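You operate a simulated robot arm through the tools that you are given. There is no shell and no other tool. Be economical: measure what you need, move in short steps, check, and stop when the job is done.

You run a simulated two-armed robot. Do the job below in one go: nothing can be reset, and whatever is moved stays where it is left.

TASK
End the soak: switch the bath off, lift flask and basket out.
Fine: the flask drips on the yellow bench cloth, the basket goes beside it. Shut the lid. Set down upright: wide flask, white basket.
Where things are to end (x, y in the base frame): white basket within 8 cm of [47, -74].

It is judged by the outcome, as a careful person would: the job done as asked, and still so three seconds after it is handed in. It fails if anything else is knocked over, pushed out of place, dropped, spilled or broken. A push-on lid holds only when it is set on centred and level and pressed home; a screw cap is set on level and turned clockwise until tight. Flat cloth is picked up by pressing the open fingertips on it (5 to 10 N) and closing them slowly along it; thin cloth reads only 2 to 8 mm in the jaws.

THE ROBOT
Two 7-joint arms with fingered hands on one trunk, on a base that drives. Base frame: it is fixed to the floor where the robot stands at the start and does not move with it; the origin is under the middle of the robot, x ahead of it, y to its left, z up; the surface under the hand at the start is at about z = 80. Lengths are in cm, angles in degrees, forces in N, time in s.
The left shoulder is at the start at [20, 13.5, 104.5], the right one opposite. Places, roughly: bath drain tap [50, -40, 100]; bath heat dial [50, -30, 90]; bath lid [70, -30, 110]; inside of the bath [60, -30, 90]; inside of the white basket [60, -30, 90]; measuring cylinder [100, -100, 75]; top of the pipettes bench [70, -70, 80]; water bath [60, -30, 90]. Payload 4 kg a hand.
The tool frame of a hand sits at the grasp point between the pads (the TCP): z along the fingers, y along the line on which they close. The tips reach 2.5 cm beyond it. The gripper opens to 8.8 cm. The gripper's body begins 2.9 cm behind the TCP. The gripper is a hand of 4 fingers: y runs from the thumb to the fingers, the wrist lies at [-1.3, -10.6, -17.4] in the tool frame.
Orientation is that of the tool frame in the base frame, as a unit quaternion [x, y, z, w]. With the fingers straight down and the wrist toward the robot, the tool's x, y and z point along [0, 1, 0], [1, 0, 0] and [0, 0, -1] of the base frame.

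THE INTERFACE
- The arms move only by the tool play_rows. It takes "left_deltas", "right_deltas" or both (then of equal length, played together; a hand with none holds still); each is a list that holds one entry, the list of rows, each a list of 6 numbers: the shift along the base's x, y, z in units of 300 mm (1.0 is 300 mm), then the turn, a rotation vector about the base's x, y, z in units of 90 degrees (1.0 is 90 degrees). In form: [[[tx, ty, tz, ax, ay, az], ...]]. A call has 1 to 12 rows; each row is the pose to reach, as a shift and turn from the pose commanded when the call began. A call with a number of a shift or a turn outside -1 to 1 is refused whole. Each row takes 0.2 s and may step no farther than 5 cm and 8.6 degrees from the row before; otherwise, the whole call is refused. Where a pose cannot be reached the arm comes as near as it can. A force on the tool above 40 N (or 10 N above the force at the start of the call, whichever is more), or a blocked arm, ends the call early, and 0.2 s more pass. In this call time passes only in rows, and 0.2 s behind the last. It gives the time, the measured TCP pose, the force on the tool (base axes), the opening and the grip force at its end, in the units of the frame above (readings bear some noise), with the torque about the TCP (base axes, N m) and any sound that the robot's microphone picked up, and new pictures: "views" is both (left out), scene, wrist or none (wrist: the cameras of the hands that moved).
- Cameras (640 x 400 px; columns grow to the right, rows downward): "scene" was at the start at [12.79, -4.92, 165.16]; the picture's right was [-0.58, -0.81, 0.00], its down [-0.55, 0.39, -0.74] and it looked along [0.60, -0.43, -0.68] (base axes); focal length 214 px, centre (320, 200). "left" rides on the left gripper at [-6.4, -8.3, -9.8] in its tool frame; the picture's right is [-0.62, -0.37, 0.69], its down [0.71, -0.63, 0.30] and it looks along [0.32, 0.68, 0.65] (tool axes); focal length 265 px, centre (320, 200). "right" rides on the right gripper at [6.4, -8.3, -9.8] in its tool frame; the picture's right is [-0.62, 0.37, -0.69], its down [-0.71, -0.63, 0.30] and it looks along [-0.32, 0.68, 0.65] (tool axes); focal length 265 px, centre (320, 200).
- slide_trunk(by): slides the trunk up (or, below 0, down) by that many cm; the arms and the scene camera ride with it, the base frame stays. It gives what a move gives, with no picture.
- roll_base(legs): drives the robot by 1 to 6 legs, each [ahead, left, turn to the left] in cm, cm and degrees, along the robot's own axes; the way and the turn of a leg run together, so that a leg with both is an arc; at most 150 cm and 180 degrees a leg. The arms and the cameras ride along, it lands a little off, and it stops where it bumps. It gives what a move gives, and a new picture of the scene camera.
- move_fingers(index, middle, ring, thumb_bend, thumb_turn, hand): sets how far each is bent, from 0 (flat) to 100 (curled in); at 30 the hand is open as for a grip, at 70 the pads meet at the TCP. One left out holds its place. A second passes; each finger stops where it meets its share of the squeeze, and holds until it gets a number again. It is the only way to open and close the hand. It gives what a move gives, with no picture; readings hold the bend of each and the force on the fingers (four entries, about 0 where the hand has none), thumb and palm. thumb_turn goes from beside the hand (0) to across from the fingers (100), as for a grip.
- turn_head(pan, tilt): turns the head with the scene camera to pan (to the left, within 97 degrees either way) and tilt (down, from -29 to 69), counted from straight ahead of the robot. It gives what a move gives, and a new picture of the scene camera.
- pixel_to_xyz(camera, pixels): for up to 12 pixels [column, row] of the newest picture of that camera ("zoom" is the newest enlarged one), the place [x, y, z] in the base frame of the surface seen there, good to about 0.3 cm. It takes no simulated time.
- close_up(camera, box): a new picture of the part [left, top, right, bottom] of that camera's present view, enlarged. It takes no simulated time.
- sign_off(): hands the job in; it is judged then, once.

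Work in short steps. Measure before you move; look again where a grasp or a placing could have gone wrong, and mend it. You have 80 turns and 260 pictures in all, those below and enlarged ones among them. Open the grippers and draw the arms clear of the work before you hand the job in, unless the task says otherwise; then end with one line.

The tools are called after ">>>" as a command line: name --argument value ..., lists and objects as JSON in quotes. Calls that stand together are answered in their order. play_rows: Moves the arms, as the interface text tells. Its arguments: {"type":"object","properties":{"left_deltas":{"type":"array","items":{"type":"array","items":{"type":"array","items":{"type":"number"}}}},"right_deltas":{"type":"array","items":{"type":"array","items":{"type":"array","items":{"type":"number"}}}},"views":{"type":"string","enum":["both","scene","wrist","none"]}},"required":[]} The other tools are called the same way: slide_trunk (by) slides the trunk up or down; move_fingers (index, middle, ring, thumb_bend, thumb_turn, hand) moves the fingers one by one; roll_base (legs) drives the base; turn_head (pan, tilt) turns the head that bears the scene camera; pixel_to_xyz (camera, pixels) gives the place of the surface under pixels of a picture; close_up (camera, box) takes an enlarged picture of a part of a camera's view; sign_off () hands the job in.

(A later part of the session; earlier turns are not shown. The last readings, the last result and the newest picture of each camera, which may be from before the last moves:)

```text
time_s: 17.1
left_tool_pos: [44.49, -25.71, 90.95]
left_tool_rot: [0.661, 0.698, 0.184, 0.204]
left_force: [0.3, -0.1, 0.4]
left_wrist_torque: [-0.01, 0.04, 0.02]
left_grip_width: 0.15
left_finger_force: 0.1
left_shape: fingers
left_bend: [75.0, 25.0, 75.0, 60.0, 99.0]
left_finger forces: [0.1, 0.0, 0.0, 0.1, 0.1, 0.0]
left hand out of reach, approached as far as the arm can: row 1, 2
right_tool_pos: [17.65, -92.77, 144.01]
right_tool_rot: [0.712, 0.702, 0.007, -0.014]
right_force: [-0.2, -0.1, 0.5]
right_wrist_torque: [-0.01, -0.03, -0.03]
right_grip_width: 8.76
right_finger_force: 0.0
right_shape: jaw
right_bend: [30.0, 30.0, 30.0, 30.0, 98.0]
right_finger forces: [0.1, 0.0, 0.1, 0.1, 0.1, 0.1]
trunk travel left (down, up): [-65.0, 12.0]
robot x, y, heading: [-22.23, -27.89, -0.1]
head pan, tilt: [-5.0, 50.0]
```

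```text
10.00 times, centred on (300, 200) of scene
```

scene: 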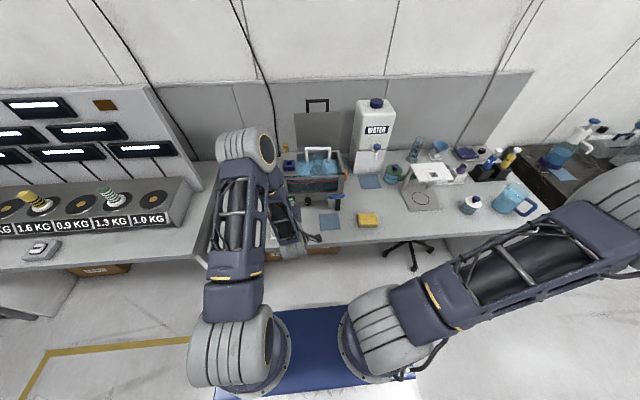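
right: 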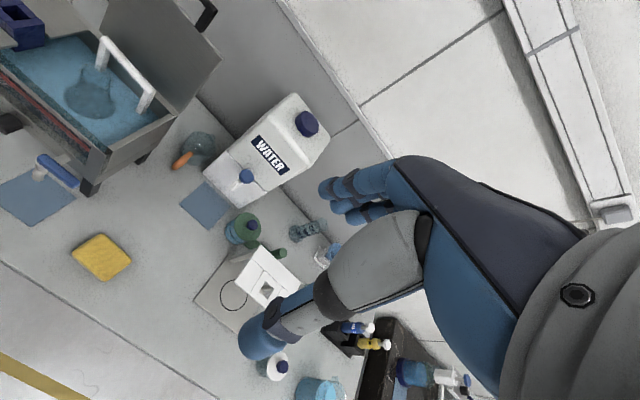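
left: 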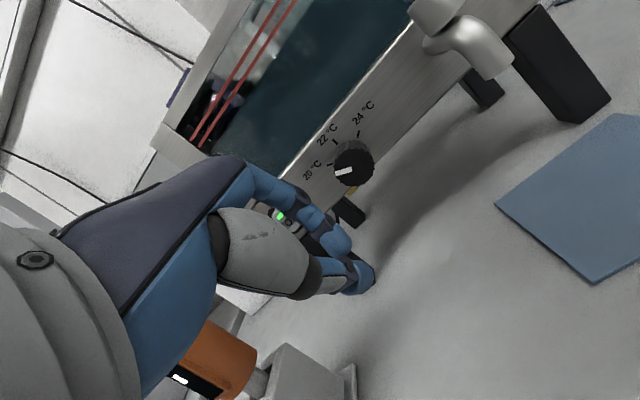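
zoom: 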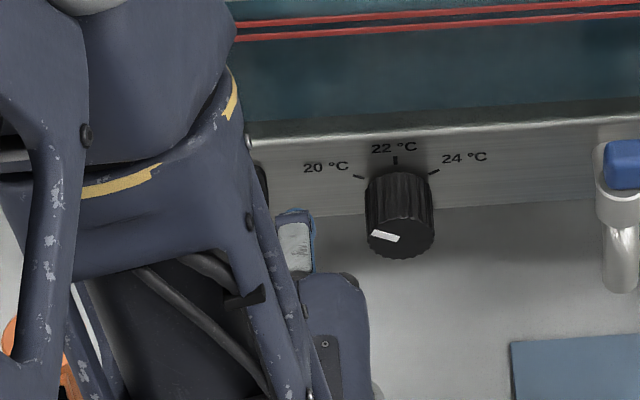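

The arm is folded too tightly here. I back the robot 13 cm and then reach out.

>>> roll_base --legs '[[-13, 0, 0]]'

>>> play_rows --left_deltas '[[[0.08, 0.03, 0, 0, 0, 0], [0.17, 0.05, 0, 0, 0, 0], [0.27, 0.06, 0, 0, 0, 0]]]' --views "wrist"

>>> close_up --camera "scene" --box '[270, 140, 330, 200]'

```text
time_s: 18.4
left_tool_pos: [31.48, -25.46, 91.02]
left_tool_rot: [0.661, 0.699, 0.184, 0.204]
left_force: [-0.4, -0.7, -0.2]
left_wrist_torque: [-0.02, 0.01, -0.02]
left_grip_width: 0.15
left_finger_force: 0.0
left_shape: fingers
left_bend: [75.0, 25.0, 75.0, 60.0, 99.0]
left_finger forces: [0.0, 0.1, 0.1, 0.1, 0.0, 0.0]
right_tool_pos: [4.65, -92.73, 143.95]
right_tool_rot: [0.713, 0.701, 0.007, -0.013]
right_force: [-0.3, -0.8, -0.2]
right_wrist_torque: [0.04, 0.02, -0.02]
right_grip_width: 8.75
right_finger_force: 0.1
right_shape: jaw
right_bend: [30.0, 30.0, 30.0, 30.0, 98.0]
right_finger forces: [0.0, 0.0, 0.0, 0.0, 0.0, 0.0]
trunk travel left (down, up): [-65.0, 12.0]
robot x, y, heading: [-35.23, -27.85, 0.1]
head pan, tilt: [-5.0, 50.0]
```

scene: 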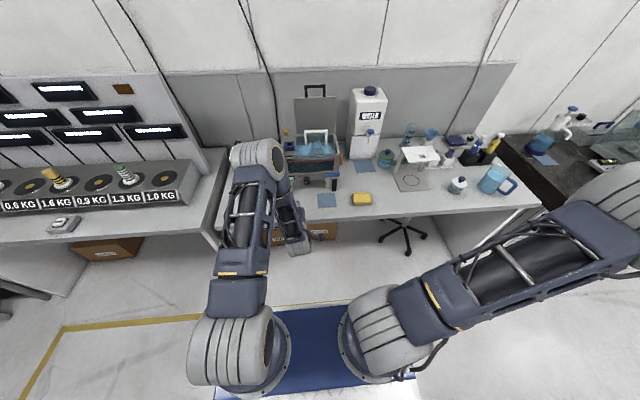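

```text
time_s: 19.2
left_tool_pos: [39.67, -24.98, 91.35]
left_tool_rot: [0.658, 0.701, 0.185, 0.201]
left_force: [-0.5, -0.1, 0.1]
left_wrist_torque: [0.02, -0.02, 0.02]
left_grip_width: 0.12
left_finger_force: 0.0
left_shape: fingers
left_bend: [75.0, 25.0, 75.0, 60.0, 99.0]
left_finger forces: [0.0, 0.1, 0.0, 0.1, 0.0, 0.0]
left hand out of reach, approached as far as the arm can: row 1, 2, 3
right_tool_pos: [4.81, -92.74, 144.01]
right_tool_rot: [0.712, 0.702, 0.007, -0.013]
right_force: [-0.5, 0.9, 0.4]
right_wrist_torque: [-0.01, 0.01, 0.01]
right_grip_width: 8.77
right_finger_force: 0.0
right_shape: jaw
right_bend: [30.0, 30.0, 30.0, 30.0, 98.0]
right_finger forces: [0.0, 0.0, 0.0, 0.0, 0.0, 0.0]
trunk travel left (down, up): [-65.0, 12.0]
robot x, y, heading: [-35.47, -27.81, -0.2]
head pan, tilt: [-5.0, 50.0]
```

left: 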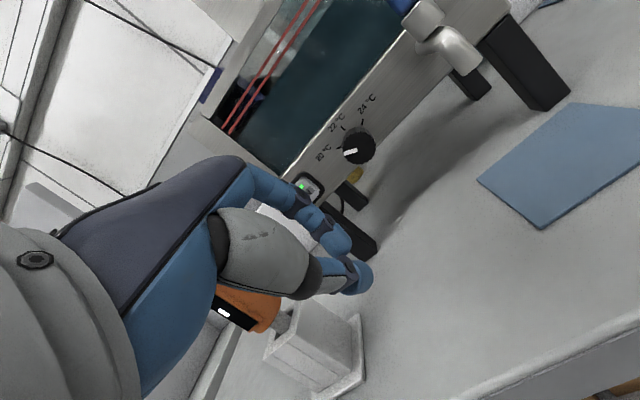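

```text
6.67 times, centred on (300, 170) of scene
```

zoom: 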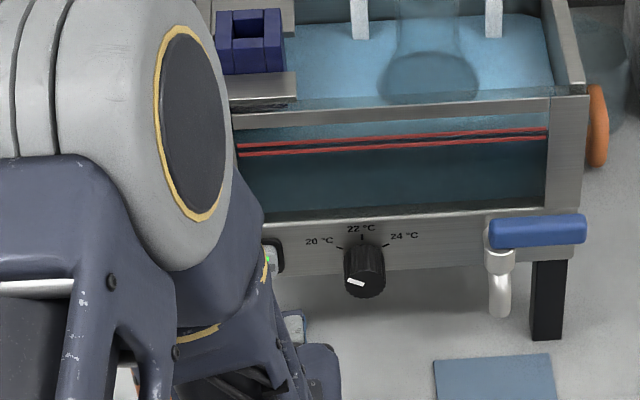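

Elbow folded into a poor configuration. I raise the hand and bring it back to fingers-straight-down; the extended finger sticks out forward enough to press in that pose.

>>> play_rows --left_deltas '[[[-0.03, 0.0, 0.14, 0, 0, 0], [-0.06, 0.0, 0.28, 0, 0.06, 0], [-0.06, 0.02, 0.42, 0, 0.12, 0], [-0.06, 0.04, 0.56, 0, 0.18, 0], [-0.04, 0.06, 0.7, 0, 0.24, 0], [0, 0.08, 0.84, 0, 0.3, 0], [0, 0.1, 0.98, 0, 0.33, 0]]]' --views "both"

```text
time_s: 20.8
left_tool_pos: [39.3, -22.19, 120.75]
left_tool_rot: [0.686, 0.727, 0.009, 0.018]
left_force: [0.4, -0.8, 0.2]
left_wrist_torque: [0.04, -0.01, 0.01]
left_grip_width: 0.16
left_finger_force: 0.1
left_shape: fingers
left_bend: [75.0, 25.0, 75.0, 60.0, 99.0]
left_finger forces: [0.0, 0.1, 0.0, 0.1, 0.0, 0.0]
right_tool_pos: [4.77, -92.76, 143.88]
right_tool_rot: [0.713, 0.701, 0.006, -0.015]
right_force: [0.4, 0.6, -0.8]
right_wrist_torque: [0.02, 0.0, -0.01]
right_grip_width: 8.78
right_finger_force: 0.1
right_shape: jaw
right_bend: [30.0, 30.0, 30.0, 30.0, 98.0]
right_finger forces: [0.0, 0.0, 0.1, 0.0, 0.0, 0.0]
trunk travel left (down, up): [-65.0, 12.0]
robot x, y, heading: [-34.92, -27.7, 0.3]
head pan, tilt: [-5.0, 50.0]
```

scene: 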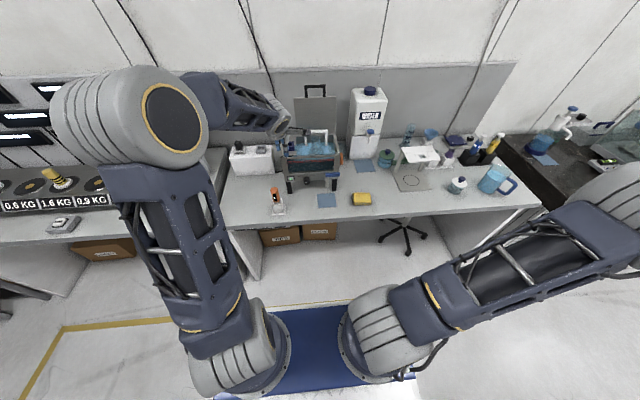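
left: 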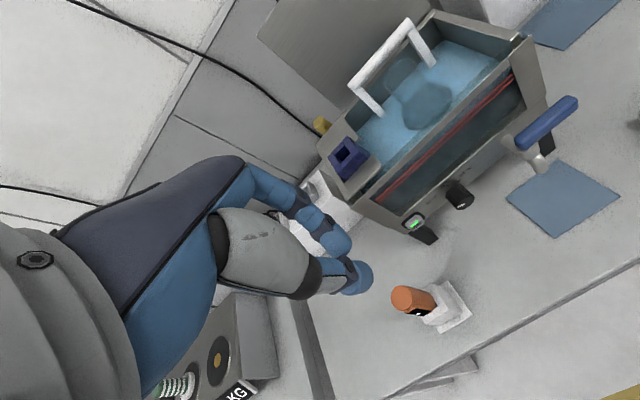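

Hand vertical again. Set middle 15 and descend with the hand to the pre-press pose (42.5,-22.6,93).

>>> move_fingers --hand "left" --middle 15

>>> play_rows --left_deltas '[[[0.02, 0, -0.14, 0, 0, 0], [0.03, 0, -0.28, 0, 0, 0], [0.04, 0, -0.42, 0, 0, 0], [0.05, -0.01, -0.56, 0, 0, 0], [0.06, -0.01, -0.7, 0, 0, 0], [0.08, -0.01, -0.84, 0, 0, 0], [0.1, -0.01, -0.92, 0, 0, 0]]]' --views "both"

>>> close_up --camera "scene" --box '[260, 130, 340, 210]'

```text
time_s: 21.8
left_tool_pos: [39.36, -22.21, 120.75]
left_tool_rot: [0.686, 0.727, 0.009, 0.019]
left_force: [-0.5, -0.3, 0.8]
left_wrist_torque: [0.0, 0.0, -0.02]
left_grip_width: 0.15
left_finger_force: 0.2
left_shape: fingers
left_bend: [75.0, 15.0, 75.0, 60.0, 99.0]
left_finger forces: [0.0, 0.0, 0.1, 0.0, 0.0, 0.0]
right_tool_pos: [4.74, -92.73, 144.05]
right_tool_rot: [0.713, 0.701, 0.007, -0.015]
right_force: [-0.2, 0.5, 0.3]
right_wrist_torque: [0.05, -0.03, 0.01]
right_grip_width: 8.77
right_finger_force: 0.0
right_shape: jaw
right_bend: [30.0, 30.0, 30.0, 30.0, 98.0]
right_finger forces: [0.0, 0.1, 0.0, 0.1, 0.0, 0.0]
trunk travel left (down, up): [-65.0, 12.0]
robot x, y, heading: [-35.56, -28.27, -0.2]
head pan, tilt: [-5.0, 50.0]
```

```text
time_s: 23.4
left_tool_pos: [42.53, -22.21, 93.06]
left_tool_rot: [0.685, 0.728, 0.009, 0.019]
left_force: [0.1, 1.2, -0.4]
left_wrist_torque: [0.01, -0.05, 0.02]
left_grip_width: 0.14
left_finger_force: 0.1
left_shape: fingers
left_bend: [75.0, 15.0, 75.0, 60.0, 99.0]
left_finger forces: [0.1, 0.1, 0.1, 0.0, 0.1, 0.0]
right_tool_pos: [4.8, -92.69, 144.11]
right_tool_rot: [0.712, 0.702, 0.007, -0.014]
right_force: [0.3, -0.4, 0.6]
right_wrist_torque: [0.0, 0.01, 0.01]
right_grip_width: 8.75
right_finger_force: 0.0
right_shape: jaw
right_bend: [30.0, 30.0, 30.0, 30.0, 98.0]
right_finger forces: [0.0, 0.0, 0.1, 0.0, 0.0, 0.0]
trunk travel left (down, up): [-65.0, 12.0]
robot x, y, heading: [-35.05, -27.81, 0.1]
head pan, tilt: [-5.0, 50.0]
```

scene: 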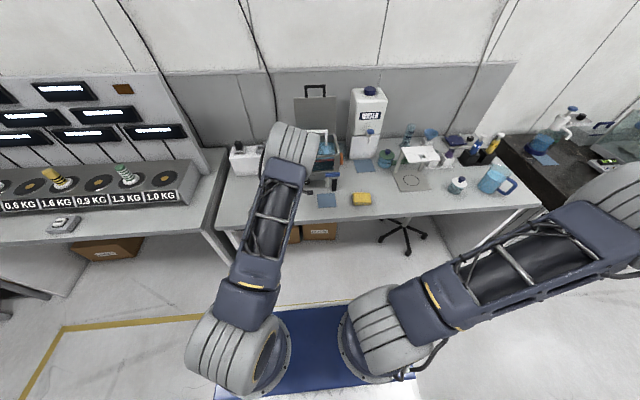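
left: 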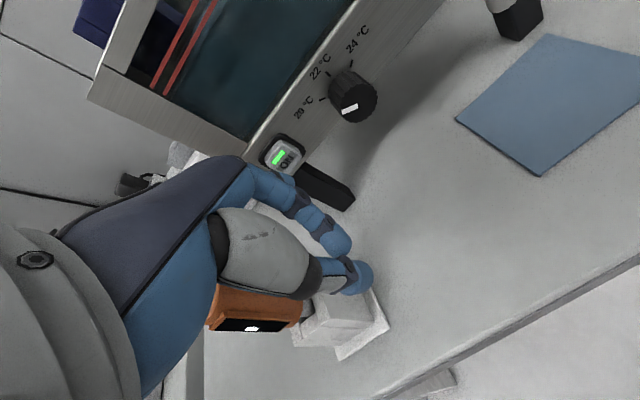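

```text
5.00 times, centred on (300, 170) of scene
```

zoom: 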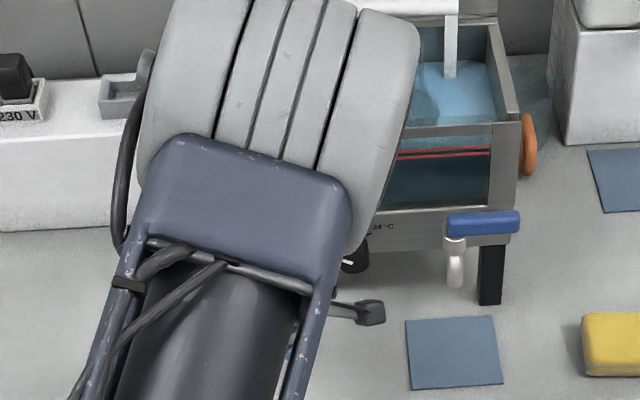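

In position; the straight finger tip should be near (50,-20.6,93). I shift slightly right/down and push forward in small steps, listening for a click.

>>> play_rows --left_deltas '[[[0.0, -0.025, -0.03, 0, 0, 0], [0.03, -0.025, -0.03, 0, 0, 0], [0.06, -0.025, -0.03, 0, 0, 0], [0.08, -0.025, -0.03, 0, 0, 0]]]' --views "wrist"

```text
time_s: 24.4
left_tool_pos: [44.92, -23.05, 92.16]
left_tool_rot: [0.686, 0.727, 0.008, 0.018]
left_force: [-1.1, -0.4, 0.6]
left_wrist_torque: [0.0, 0.02, 0.01]
left_grip_width: 0.15
left_finger_force: 0.0
left_shape: fingers
left_bend: [75.0, 15.0, 75.0, 60.0, 99.0]
left_finger forces: [0.0, 0.0, 0.0, 0.0, 0.1, 0.0]
right_tool_pos: [4.67, -92.7, 144.08]
right_tool_rot: [0.712, 0.702, 0.007, -0.014]
right_force: [-0.5, -0.9, 0.2]
right_wrist_torque: [0.02, 0.02, -0.02]
right_grip_width: 8.77
right_finger_force: 0.0
right_shape: jaw
right_bend: [30.0, 30.0, 30.0, 30.0, 98.0]
right_finger forces: [0.0, 0.0, 0.0, 0.0, 0.0, 0.0]
trunk travel left (down, up): [-65.0, 12.0]
robot x, y, heading: [-35.29, -27.83, -0.3]
head pan, tilt: [-5.0, 50.0]
```

left: 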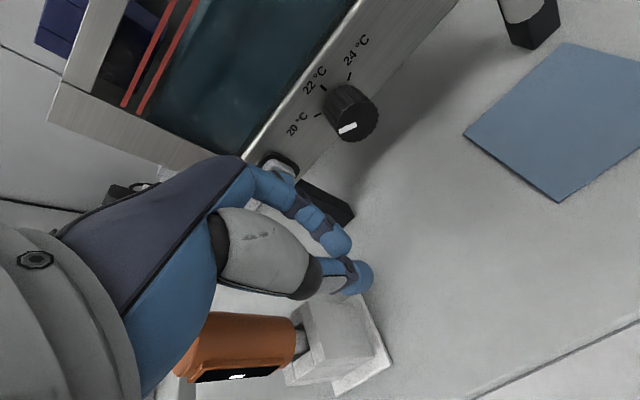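

No contact yet; continue forward in small steps.

>>> play_rows --left_deltas '[[[0.015, 0, 0, 0, 0, 0], [0.03, 0, 0, 0, 0, 0], [0.045, 0, 0, 0, 0, 0], [0.06, 0, 0, 0, 0, 0]]]' --views "wrist"

```text
time_s: 25.4
left_tool_pos: [46.62, -23.1, 92.27]
left_tool_rot: [0.686, 0.727, 0.009, 0.016]
left_force: [-7.6, 0.4, 1.2]
left_wrist_torque: [0.04, 0.0, 0.11]
left_grip_width: 0.17
left_finger_force: 4.7
left_shape: fingers
left_bend: [75.0, 19.0, 75.0, 60.0, 99.0]
left_finger forces: [0.0, 8.0, 0.0, 0.0, 0.1, 0.1]
right_tool_pos: [4.83, -92.71, 144.08]
right_tool_rot: [0.713, 0.701, 0.007, -0.013]
right_force: [0.0, -0.3, 0.1]
right_wrist_torque: [0.02, -0.02, -0.01]
right_grip_width: 8.77
right_finger_force: 0.0
right_shape: jaw
right_bend: [30.0, 30.0, 30.0, 30.0, 98.0]
right_finger forces: [0.0, 0.0, 0.0, 0.0, 0.0, 0.0]
trunk travel left (down, up): [-65.0, 12.0]
robot x, y, heading: [-35.31, -27.85, 0.0]
head pan, tilt: [-5.0, 50.0]
heard: click
```

left: 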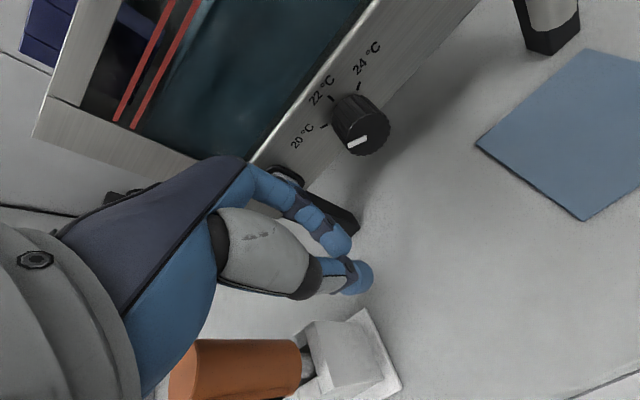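

A click was heard. I back off and check the light.

>>> play_rows --left_deltas '[[[-0.06, 0, 0, 0, 0, 0], [-0.16, 0, 0.05, 0, 0, 0]]]' --views "wrist"

>>> close_up --camera "left" --box '[200, 80, 400, 240]'

```text
time_s: 26.0
left_tool_pos: [41.99, -22.84, 93.82]
left_tool_rot: [0.686, 0.727, 0.009, 0.018]
left_force: [-0.5, 0.2, -0.2]
left_wrist_torque: [0.0, 0.0, -0.01]
left_grip_width: 0.14
left_finger_force: 0.0
left_shape: fingers
left_bend: [75.0, 15.0, 75.0, 60.0, 99.0]
left_finger forces: [0.0, 0.1, 0.0, 0.0, 0.1, 0.1]
right_tool_pos: [4.79, -92.77, 144.02]
right_tool_rot: [0.713, 0.701, 0.007, -0.014]
right_force: [0.5, -1.0, 0.7]
right_wrist_torque: [0.0, -0.01, -0.04]
right_grip_width: 8.77
right_finger_force: 0.0
right_shape: jaw
right_bend: [30.0, 30.0, 30.0, 30.0, 98.0]
right_finger forces: [0.0, 0.1, 0.0, 0.0, 0.0, 0.0]
trunk travel left (down, up): [-65.0, 12.0]
robot x, y, heading: [-35.2, -27.86, -0.1]
head pan, tilt: [-5.0, 50.0]
```

left: 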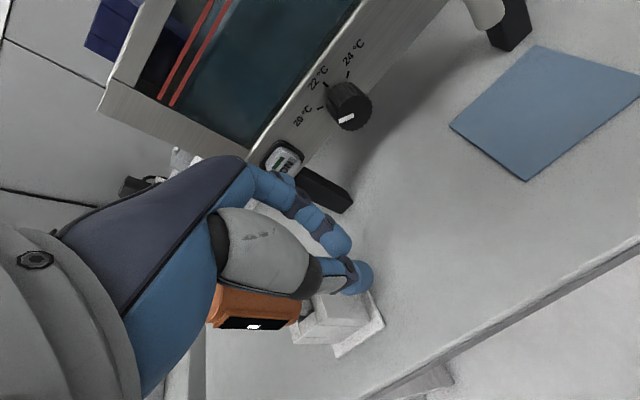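

```text
2.50 times, centred on (300, 160) of left
```

zoom: 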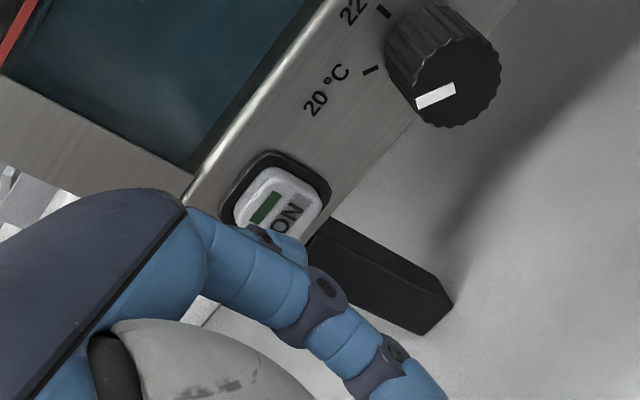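

Indicator is dark: the bath is off. I raise the left hand away and drive 18 cm forward, then bring the right hand in.

>>> play_rows --left_deltas '[[[-0.03, -0.01, 0.15, 0, 0, 0], [-0.06, -0.01, 0.3, 0, 0, 0], [-0.06, 0.0, 0.46, 0, 0, 0], [-0.1, 0.05, 0.6, 0, 0, 0], [-0.2, 0.1, 0.7, 0, 0, 0], [-0.3, 0.2, 0.75, 0, 0, 0], [-0.4, 0.3, 0.78, 0, 0, 0], [-0.5, 0.4, 0.8, 0, 0, 0]]]' --views "none"

>>> roll_base --legs '[[18, 0, 0]]'

```text
time_s: 27.8
left_tool_pos: [26.75, -11.03, 117.68]
left_tool_rot: [0.685, 0.728, 0.008, 0.018]
left_force: [0.5, 2.3, 0.2]
left_wrist_torque: [-0.05, -0.01, 0.0]
left_grip_width: 0.14
left_finger_force: 0.1
left_shape: fingers
left_bend: [75.0, 15.0, 75.0, 60.0, 99.0]
left_finger forces: [0.0, 0.1, 0.1, 0.0, 0.1, 0.0]
right_tool_pos: [4.74, -92.53, 144.08]
right_tool_rot: [0.713, 0.701, 0.006, -0.014]
right_force: [0.4, 0.3, 0.2]
right_wrist_torque: [-0.06, 0.0, -0.07]
right_grip_width: 8.77
right_finger_force: 0.1
right_shape: jaw
right_bend: [30.0, 30.0, 30.0, 30.0, 98.0]
right_finger forces: [0.1, 0.0, 0.0, 0.2, 0.0, 0.1]
trunk travel left (down, up): [-65.0, 12.0]
robot x, y, heading: [-35.31, -28.07, -0.3]
head pan, tilt: [-5.0, 50.0]
```

```text
time_s: 29.3
left_tool_pos: [45.1, -11.12, 117.67]
left_tool_rot: [0.686, 0.727, 0.008, 0.018]
left_force: [0.8, -1.2, -0.3]
left_wrist_torque: [0.01, 0.02, 0.02]
left_grip_width: 0.14
left_finger_force: 0.0
left_shape: fingers
left_bend: [75.0, 15.0, 75.0, 60.0, 99.0]
left_finger forces: [0.0, 0.1, 0.1, 0.0, 0.0, 0.1]
right_tool_pos: [23.13, -92.75, 144.04]
right_tool_rot: [0.713, 0.701, 0.006, -0.014]
right_force: [0.0, 0.3, -0.2]
right_wrist_torque: [0.01, -0.03, 0.01]
right_grip_width: 8.75
right_finger_force: 0.1
right_shape: jaw
right_bend: [30.0, 30.0, 30.0, 30.0, 98.0]
right_finger forces: [0.0, 0.0, 0.0, 0.0, 0.0, 0.0]
trunk travel left (down, up): [-65.0, 12.0]
robot x, y, heading: [-16.97, -28.17, -0.1]
head pan, tilt: [-5.0, 50.0]
```

scene: 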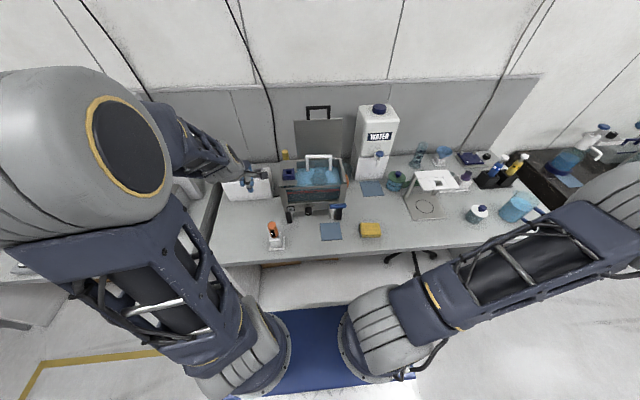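

Clear view of the bath now. Enlarge and measure flask neck, lid, handle and yellow pad.

>>> close_up --camera "scene" --box '[275, 130, 355, 210]'

>>> pixel_to_xyz --camera "zoom" --pixels '[[320, 225], [355, 205], [345, 195], [360, 195], [340, 230], [365, 170]]'

>>> pixel_to_xyz --camera "scene" --pixels '[[318, 106], [307, 113], [329, 113], [318, 120], [297, 122], [337, 124], [361, 225], [380, 225], [362, 236], [380, 236], [371, 228], [277, 227]]'

```text
5.00 times, centred on (315, 170) of scene
```

zoom: 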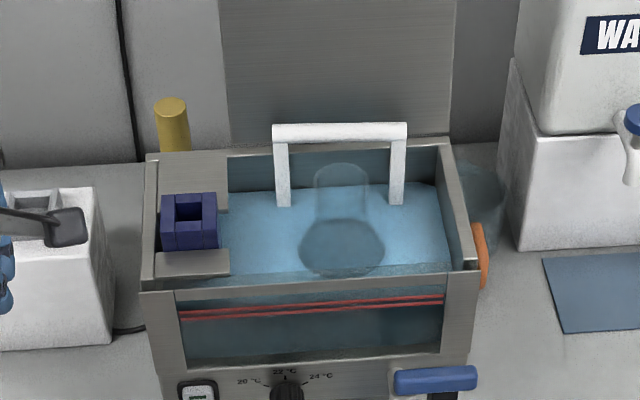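

```text
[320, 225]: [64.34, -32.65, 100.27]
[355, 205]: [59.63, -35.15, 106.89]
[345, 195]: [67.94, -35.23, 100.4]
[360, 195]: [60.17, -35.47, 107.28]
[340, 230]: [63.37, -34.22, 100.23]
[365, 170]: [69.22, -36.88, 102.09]
```

```text
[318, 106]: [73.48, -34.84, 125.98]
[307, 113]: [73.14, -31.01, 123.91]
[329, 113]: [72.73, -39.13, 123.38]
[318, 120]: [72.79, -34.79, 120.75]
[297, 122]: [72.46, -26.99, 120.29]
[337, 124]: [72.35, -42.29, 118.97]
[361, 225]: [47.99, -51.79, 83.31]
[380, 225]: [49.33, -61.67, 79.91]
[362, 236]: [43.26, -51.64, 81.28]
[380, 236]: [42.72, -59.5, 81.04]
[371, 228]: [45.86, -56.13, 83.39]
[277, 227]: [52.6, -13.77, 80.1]
```

Flask neck centre ≈ (62,-34.3), rim ≈ z 108, about 4.5 cm wide. I bring the right hand over with a 90° yaw so its fingers close along y (clear of the basket handle at x 66.8).

>>> play_rows --right_deltas '[[[0.072, 0.082, -0.01, 0, 0, 0.083], [0.143, 0.165, -0.02, 0, 0, 0.167], [0.215, 0.247, -0.03, 0, 0, 0.25], [0.287, 0.33, -0.04, 0, 0, 0.333], [0.358, 0.412, -0.05, 0, 0, 0.417], [0.43, 0.495, -0.06, 0, 0, 0.5], [0.502, 0.577, -0.07, 0, 0, 0.583], [0.573, 0.66, -0.08, 0, 0, 0.667], [0.645, 0.742, -0.09, 0, 0, 0.75], [0.717, 0.825, -0.1, 0, 0, 0.833], [0.788, 0.907, -0.11, 0, 0, 0.917], [0.86, 0.99, -0.13, 0, 0, 1.0]]]' --views "both"

```text
time_s: 31.9
left_tool_pos: [45.18, -11.05, 117.56]
left_tool_rot: [0.686, 0.727, 0.008, 0.017]
left_force: [0.4, 0.1, 0.1]
left_wrist_torque: [-0.02, 0.01, -0.02]
left_grip_width: 0.13
left_finger_force: 0.1
left_shape: fingers
left_bend: [75.0, 15.0, 75.0, 60.0, 99.0]
left_finger forces: [0.1, 0.0, 0.0, 0.0, 0.1, 0.0]
right_tool_pos: [46.07, -59.66, 139.05]
right_tool_rot: [0.01, 1.0, -0.005, -0.017]
right_force: [0.3, 0.0, -0.2]
right_wrist_torque: [0.02, 0.01, -0.02]
right_grip_width: 8.81
right_finger_force: 0.1
right_shape: jaw
right_bend: [30.0, 30.0, 30.0, 30.0, 98.0]
right_finger forces: [0.0, 0.0, 0.0, 0.0, 0.1, 0.1]
right hand out of reach, approached as far as the arm can: row 10, 11, 12
trunk travel left (down, up): [-65.0, 12.0]
robot x, y, heading: [-16.62, -27.97, 0.0]
head pan, tilt: [-5.0, 50.0]
```

scene: 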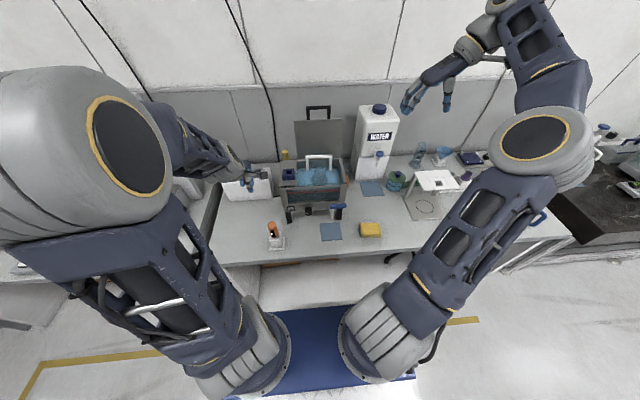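
right: 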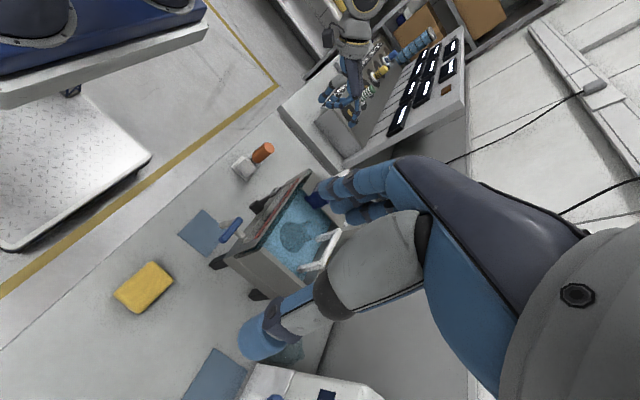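

Continue to above the flask, at z ≈ 122.

>>> play_rows --right_deltas '[[[0.064, 0.105, -0.02, 0, 0, 0], [0.128, 0.21, -0.06, 0, 0, 0], [0.192, 0.315, -0.12, 0, 0, 0], [0.256, 0.42, -0.19, 0, 0, 0], [0.32, 0.525, -0.26, 0, 0, 0], [0.385, 0.63, -0.33, 0, 0, 0], [0.45, 0.735, -0.41, 0, 0, 0], [0.515, 0.843, -0.5, 0, 0, 0]]]' --views "both"

>>> close_up --camera "scene" --box '[260, 110, 360, 200]'

```text
time_s: 33.7
left_tool_pos: [45.12, -11.06, 117.64]
left_tool_rot: [0.687, 0.727, 0.008, 0.019]
left_force: [-0.4, -1.0, -0.4]
left_wrist_torque: [0.01, -0.03, 0.0]
left_grip_width: 0.14
left_finger_force: 0.1
left_shape: fingers
left_bend: [75.0, 15.0, 75.0, 60.0, 99.0]
left_finger forces: [0.1, 0.1, 0.0, 0.1, 0.0, 0.0]
right_tool_pos: [61.73, -34.26, 124.32]
right_tool_rot: [0.009, 1.0, -0.005, -0.015]
right_force: [0.4, -0.6, 0.5]
right_wrist_torque: [-0.02, 0.0, 0.01]
right_grip_width: 8.78
right_finger_force: 0.0
right_shape: jaw
right_bend: [30.0, 30.0, 30.0, 30.0, 98.0]
right_finger forces: [0.1, 0.1, 0.0, 0.0, 0.0, 0.1]
trunk travel left (down, up): [-65.0, 12.0]
robot x, y, heading: [-17.15, -27.74, -0.1]
head pan, tilt: [-5.0, 50.0]
```

scene: 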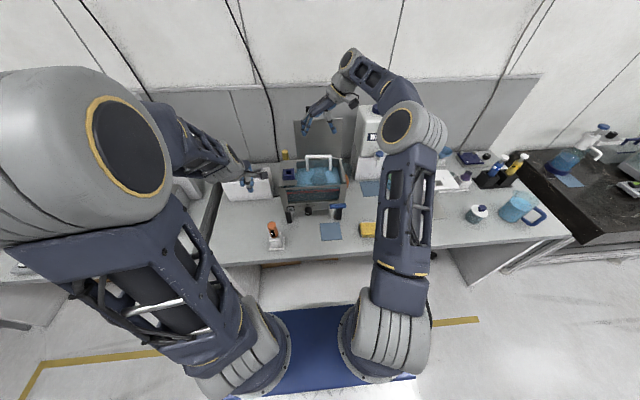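
right: 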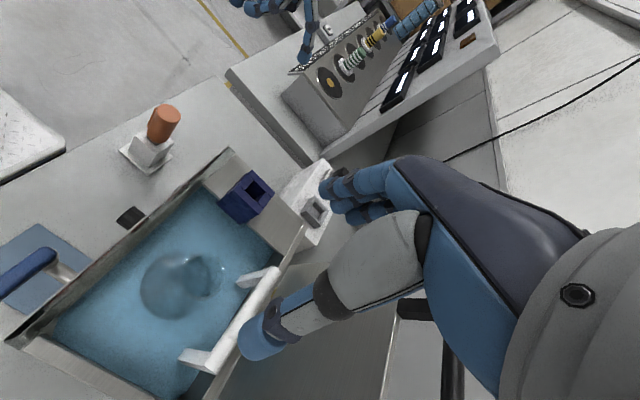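

```text
4.44 times, centred on (310, 155) of scene
```

zoom: 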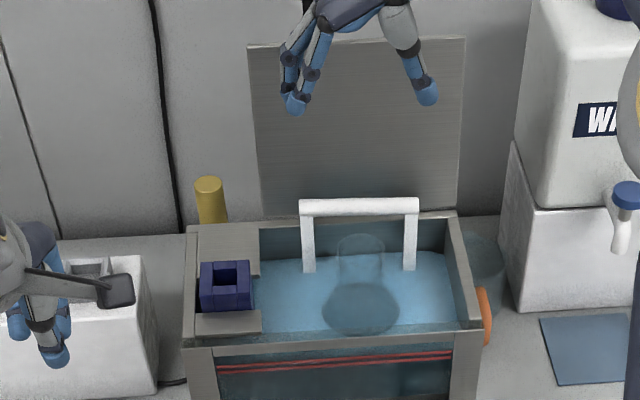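

Alignment looks good. Enlarge the wrist view to see the mouth precisely.

>>> close_up --camera "right" --box '[110, 220, 270, 340]'

```text
3.33 times, centred on (190, 280) of right
```

zoom: 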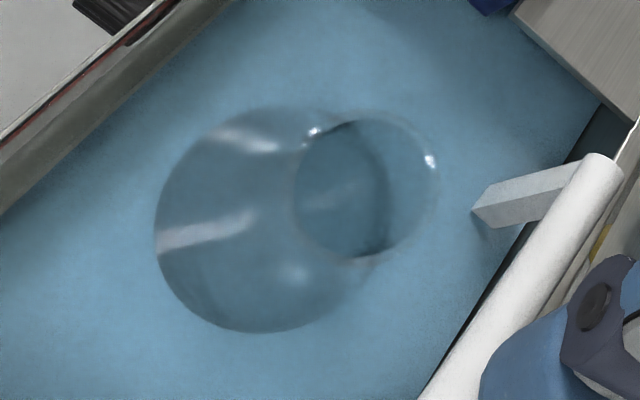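

The mouth centre is exactly under the TCP (predicted 203,277; seen 203.5,276). Descend 18 cm.

>>> play_rows --right_deltas '[[[0, 0, -0.12, 0, 0, 0], [0, 0, -0.24, 0, 0, 0], [0, 0, -0.36, 0, 0, 0], [0, 0, -0.48, 0, 0, 0], [0, 0, -0.55, 0, 0, 0], [0, 0, -0.6, 0, 0, 0]]]' --views "both"

>>> close_up --camera "scene" --box '[280, 120, 360, 190]'

```text
time_s: 35.1
left_tool_pos: [45.15, -11.23, 117.62]
left_tool_rot: [0.686, 0.727, 0.008, 0.019]
left_force: [0.3, -0.2, 0.4]
left_wrist_torque: [0.01, 0.01, -0.04]
left_grip_width: 0.15
left_finger_force: 0.1
left_shape: fingers
left_bend: [75.0, 15.0, 75.0, 60.0, 99.0]
left_finger forces: [0.0, 0.0, 0.0, 0.0, 0.0, 0.0]
right_tool_pos: [61.53, -34.14, 106.24]
right_tool_rot: [0.008, 1.0, -0.005, -0.015]
right_force: [-0.2, 0.2, -0.3]
right_wrist_torque: [0.04, 0.01, 0.02]
right_grip_width: 8.77
right_finger_force: 0.2
right_shape: jaw
right_bend: [30.0, 30.0, 30.0, 30.0, 98.0]
right_finger forces: [0.0, 0.0, 0.0, 0.0, 0.0, 0.0]
trunk travel left (down, up): [-65.0, 12.0]
robot x, y, heading: [-16.6, -28.15, -0.1]
head pan, tilt: [-5.0, 50.0]
```

scene: 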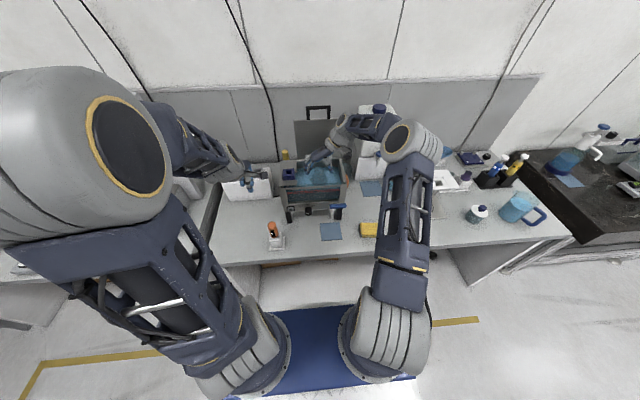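
right: 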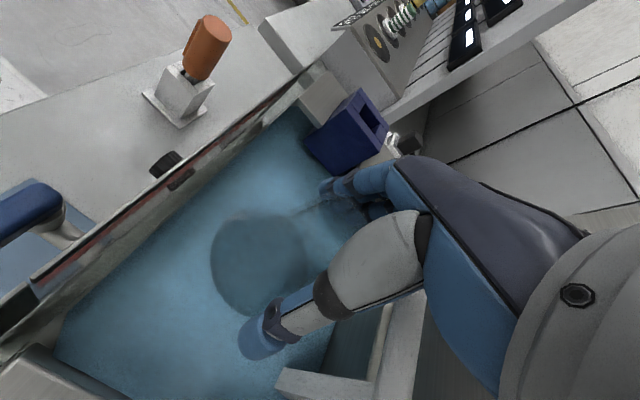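

```text
5.71 times, centred on (320, 155) of scene
```

zoom: 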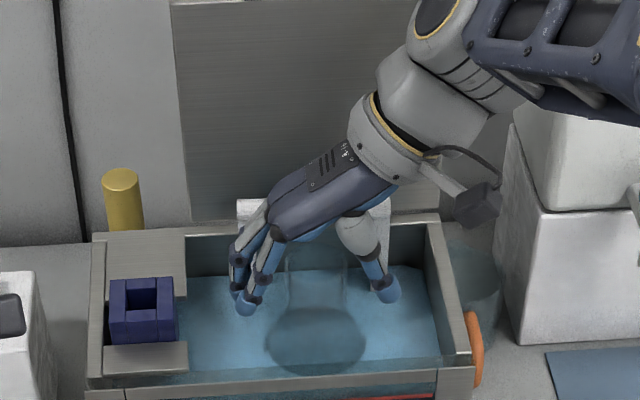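

Neck is between fingers and thumb. Close the right hand.

>>> move_fingers --hand "right" --index 65 --middle 65 --ring 65 --thumb_bend 65

>>> close_up --camera "scene" --box '[280, 120, 360, 190]'

```text
time_s: 36.1
left_tool_pos: [45.17, -11.21, 117.68]
left_tool_rot: [0.686, 0.727, 0.008, 0.018]
left_force: [-0.1, 0.3, -0.7]
left_wrist_torque: [0.0, 0.01, 0.0]
left_grip_width: 0.18
left_finger_force: 0.0
left_shape: fingers
left_bend: [75.0, 15.0, 75.0, 60.0, 99.0]
left_finger forces: [0.1, 0.0, 0.0, 0.0, 0.0, 0.0]
right_tool_pos: [61.75, -34.09, 106.34]
right_tool_rot: [0.008, 1.0, -0.005, -0.014]
right_force: [0.2, 1.3, 0.6]
right_wrist_torque: [0.27, -0.06, 0.04]
right_grip_width: 3.35
right_finger_force: 11.1
right_shape: fingers
right_bend: [55.0, 57.0, 65.0, 54.0, 97.0]
right_finger forces: [5.9, 6.4, 0.0, 0.0, 10.3, 0.0]
trunk travel left (down, up): [-65.0, 12.0]
robot x, y, heading: [-16.79, -27.59, -0.2]
head pan, tilt: [-5.0, 50.0]
```

```text
5.71 times, centred on (320, 155) of scene
```

zoom: 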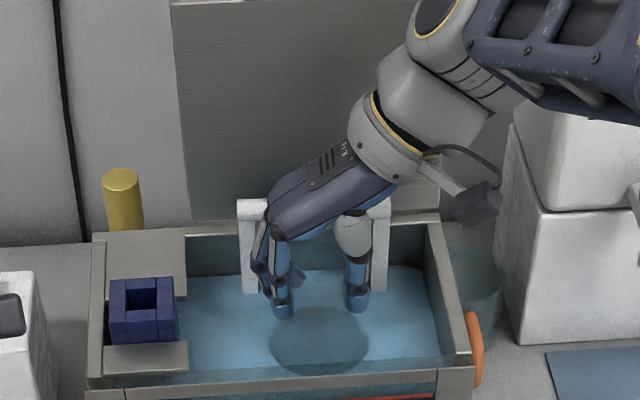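

Held by index, middle and thumb (11 N). Lift gently 3 cm and check.

>>> play_rows --right_deltas '[[[0, 0, 0.03, 0, 0, 0], [0, 0, 0.06, 0, 0, 0], [0, 0, 0.1, 0, 0, 0]]]' --views "wrist"

>>> close_up --camera "scene" --box '[280, 120, 360, 190]'

```text
time_s: 36.9
left_tool_pos: [45.13, -11.14, 117.5]
left_tool_rot: [0.687, 0.727, 0.008, 0.018]
left_force: [-0.2, 0.5, -0.4]
left_wrist_torque: [0.01, -0.01, -0.02]
left_grip_width: 0.14
left_finger_force: 0.1
left_shape: fingers
left_bend: [75.0, 15.0, 75.0, 60.0, 99.0]
left_finger forces: [0.0, 0.0, 0.1, 0.0, 0.0, 0.0]
right_tool_pos: [61.68, -34.25, 109.12]
right_tool_rot: [0.008, 1.0, -0.005, -0.015]
right_force: [-0.2, 0.0, -3.2]
right_wrist_torque: [0.0, -0.04, 0.01]
right_grip_width: 3.3
right_finger_force: 10.1
right_shape: fingers
right_bend: [55.0, 58.0, 65.0, 54.0, 96.0]
right_finger forces: [5.4, 4.6, 0.0, 0.0, 9.9, 0.1]
trunk travel left (down, up): [-65.0, 12.0]
robot x, y, heading: [-17.05, -27.93, -0.1]
head pan, tilt: [-5.0, 50.0]
```

right: 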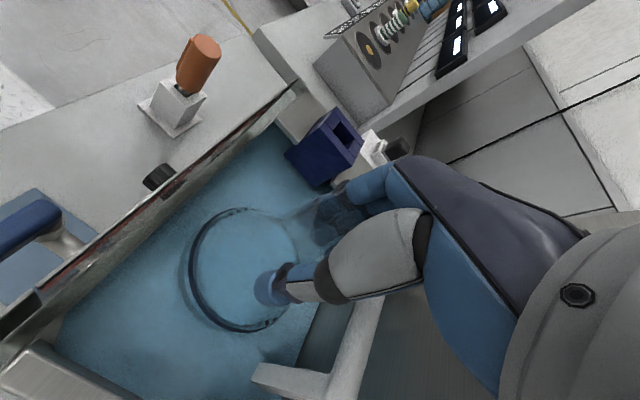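

```text
5.71 times, centred on (320, 155) of scene
```

zoom: 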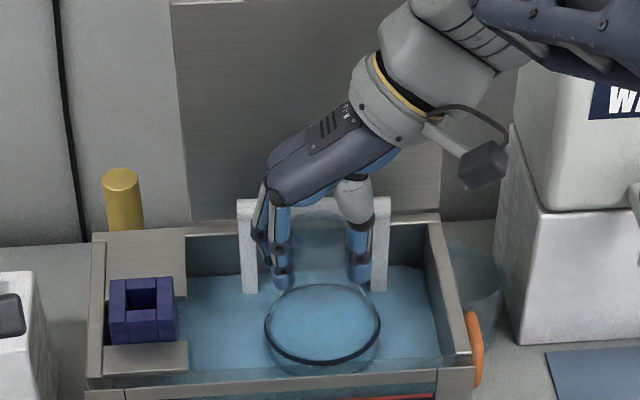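

Flask rises, weight ≈ 3 N. Lift further to TCP z ≈ 125.

>>> play_rows --right_deltas '[[[0, 0, 0.07, 0, 0, 0], [0, 0, 0.14, 0, 0, 0], [0, 0, 0.21, 0, 0, 0], [-0.01, 0, 0.29, 0, 0, 0], [-0.03, 0, 0.37, 0, 0, 0], [-0.05, 0, 0.45, 0, 0, 0], [-0.07, 0, 0.53, 0, 0, 0]]]' --views "both"

>>> close_up --camera "scene" --box '[270, 90, 370, 190]'

```text
time_s: 38.5
left_tool_pos: [45.21, -11.17, 117.7]
left_tool_rot: [0.686, 0.727, 0.008, 0.018]
left_force: [-0.6, -0.5, -0.7]
left_wrist_torque: [0.01, 0.0, -0.04]
left_grip_width: 0.14
left_finger_force: 0.0
left_shape: fingers
left_bend: [75.0, 15.0, 75.0, 60.0, 99.0]
left_finger forces: [0.0, 0.0, 0.0, 0.0, 0.0, 0.1]
right_tool_pos: [59.48, -34.23, 125.3]
right_tool_rot: [0.008, 1.0, -0.005, -0.015]
right_force: [0.4, 0.3, -3.2]
right_wrist_torque: [0.03, 0.02, -0.02]
right_grip_width: 3.35
right_finger_force: 9.8
right_shape: fingers
right_bend: [55.0, 58.0, 65.0, 54.0, 96.0]
right_finger forces: [5.4, 4.5, 0.0, 0.0, 9.7, 0.0]
trunk travel left (down, up): [-65.0, 12.0]
robot x, y, heading: [-16.56, -27.57, -0.4]
head pan, tilt: [-5.0, 50.0]
```

scene: 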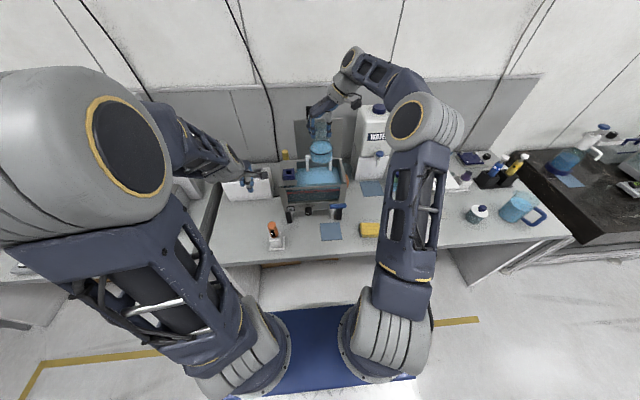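
right: 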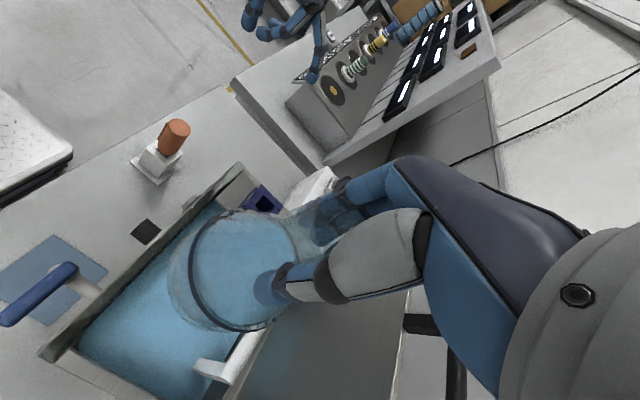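

```text
4.00 times, centred on (320, 140) of scene
```

zoom: 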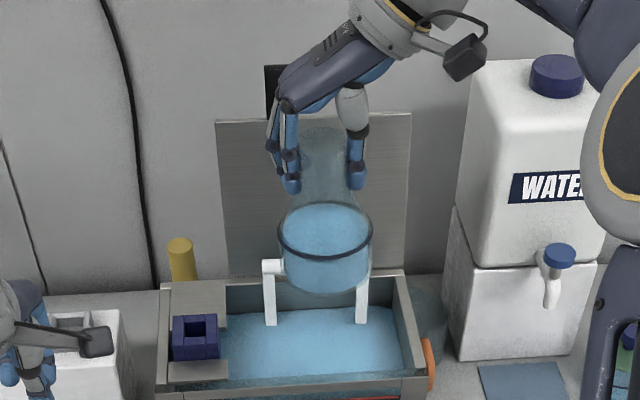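

Flask lifted with its liquid. Measure its bottom edge.

>>> pixel_to_xyz --camera "zoom" --pixels '[[325, 288], [325, 275], [325, 260], [300, 280], [350, 280], [325, 235], [280, 235], [371, 235], [325, 130], [325, 294]]'

>>> pixel_to_xyz --camera "right" --pixels '[[240, 265], [195, 300], [270, 230]]'

```text
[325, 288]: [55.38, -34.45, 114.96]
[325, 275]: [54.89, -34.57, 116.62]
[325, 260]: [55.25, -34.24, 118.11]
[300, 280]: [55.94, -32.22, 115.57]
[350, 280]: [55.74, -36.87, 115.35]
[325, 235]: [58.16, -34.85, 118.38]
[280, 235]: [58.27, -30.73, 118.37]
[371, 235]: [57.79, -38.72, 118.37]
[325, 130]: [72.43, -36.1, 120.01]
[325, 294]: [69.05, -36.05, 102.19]
```

```text
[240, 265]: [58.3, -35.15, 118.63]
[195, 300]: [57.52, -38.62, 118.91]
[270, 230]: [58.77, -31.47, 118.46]
```

Bottom is 10.8 cm below the TCP. Carry it slowly at height to above the yellow pad around (46,-55.5).

>>> play_rows --right_deltas '[[[-0.056, -0.089, 0, 0, 0, 0], [-0.112, -0.178, 0, 0, 0, 0], [-0.169, -0.266, 0, 0, 0, 0], [-0.225, -0.355, 0, 0, 0, 0], [-0.281, -0.444, 0, 0, 0, 0], [-0.338, -0.533, 0, 0, 0, 0], [-0.394, -0.621, 0, 0, 0, 0], [-0.45, -0.71, 0, 0, 0, 0]]]' --views "both"

>>> close_up --camera "scene" --box '[300, 120, 440, 260]'

```text
time_s: 40.3
left_tool_pos: [45.26, -11.16, 117.58]
left_tool_rot: [0.686, 0.727, 0.009, 0.018]
left_force: [0.7, 0.7, 0.3]
left_wrist_torque: [-0.02, -0.03, -0.03]
left_grip_width: 0.14
left_finger_force: 0.1
left_shape: fingers
left_bend: [75.0, 15.0, 75.0, 60.0, 99.0]
left_finger forces: [0.1, 0.1, 0.0, 0.0, 0.1, 0.0]
right_tool_pos: [45.85, -55.65, 125.44]
right_tool_rot: [0.007, 1.0, -0.006, -0.015]
right_force: [0.0, 0.5, -3.5]
right_wrist_torque: [0.03, -0.03, 0.02]
right_grip_width: 3.34
right_finger_force: 9.9
right_shape: fingers
right_bend: [56.0, 59.0, 65.0, 54.0, 96.0]
right_finger forces: [5.4, 5.1, 0.0, 0.1, 9.7, 0.0]
trunk travel left (down, up): [-65.0, 12.0]
robot x, y, heading: [-17.08, -27.95, 0.1]
head pan, tilt: [-5.0, 50.0]
```

scene: 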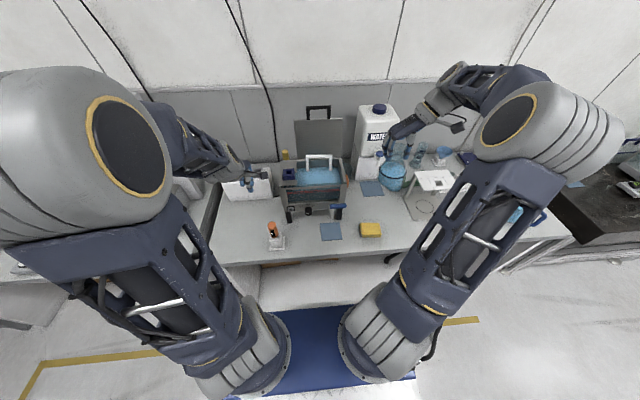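
right: 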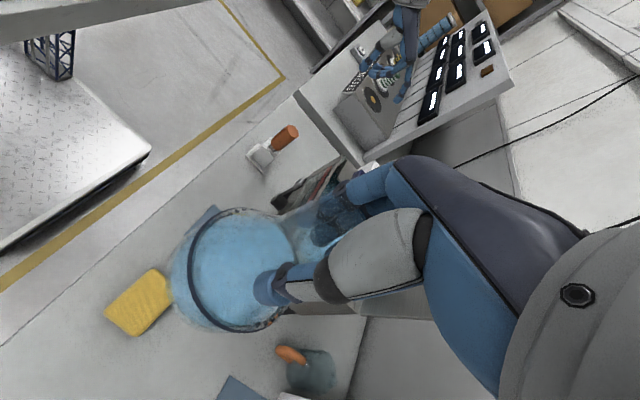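

```text
2.86 times, centred on (370, 190) of scene
```

zoom: 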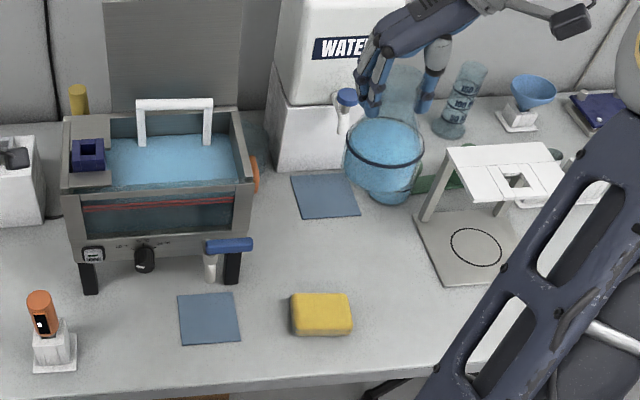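

Pad is clear: measure its edges, and the basket place area.

>>> pixel_to_xyz --camera "zoom" --pixels '[[295, 310], [348, 310], [322, 297], [322, 323], [322, 310], [300, 297], [344, 297], [297, 321], [348, 322], [322, 333], [415, 310], [430, 280]]'

>>> close_up --camera "scene" --box '[355, 215, 395, 245]'

```text
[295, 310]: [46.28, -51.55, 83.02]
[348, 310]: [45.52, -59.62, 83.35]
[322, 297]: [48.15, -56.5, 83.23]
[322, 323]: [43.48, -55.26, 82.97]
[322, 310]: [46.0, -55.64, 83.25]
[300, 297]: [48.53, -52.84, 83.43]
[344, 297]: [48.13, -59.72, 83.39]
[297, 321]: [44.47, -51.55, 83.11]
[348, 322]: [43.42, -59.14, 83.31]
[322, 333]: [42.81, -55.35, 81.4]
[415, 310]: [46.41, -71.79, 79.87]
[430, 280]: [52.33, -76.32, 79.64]
```

```text
13.33 times, centred on (375, 230) of scene
```

zoom: 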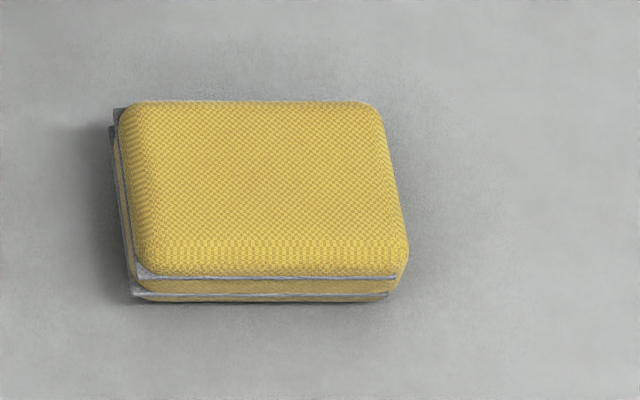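

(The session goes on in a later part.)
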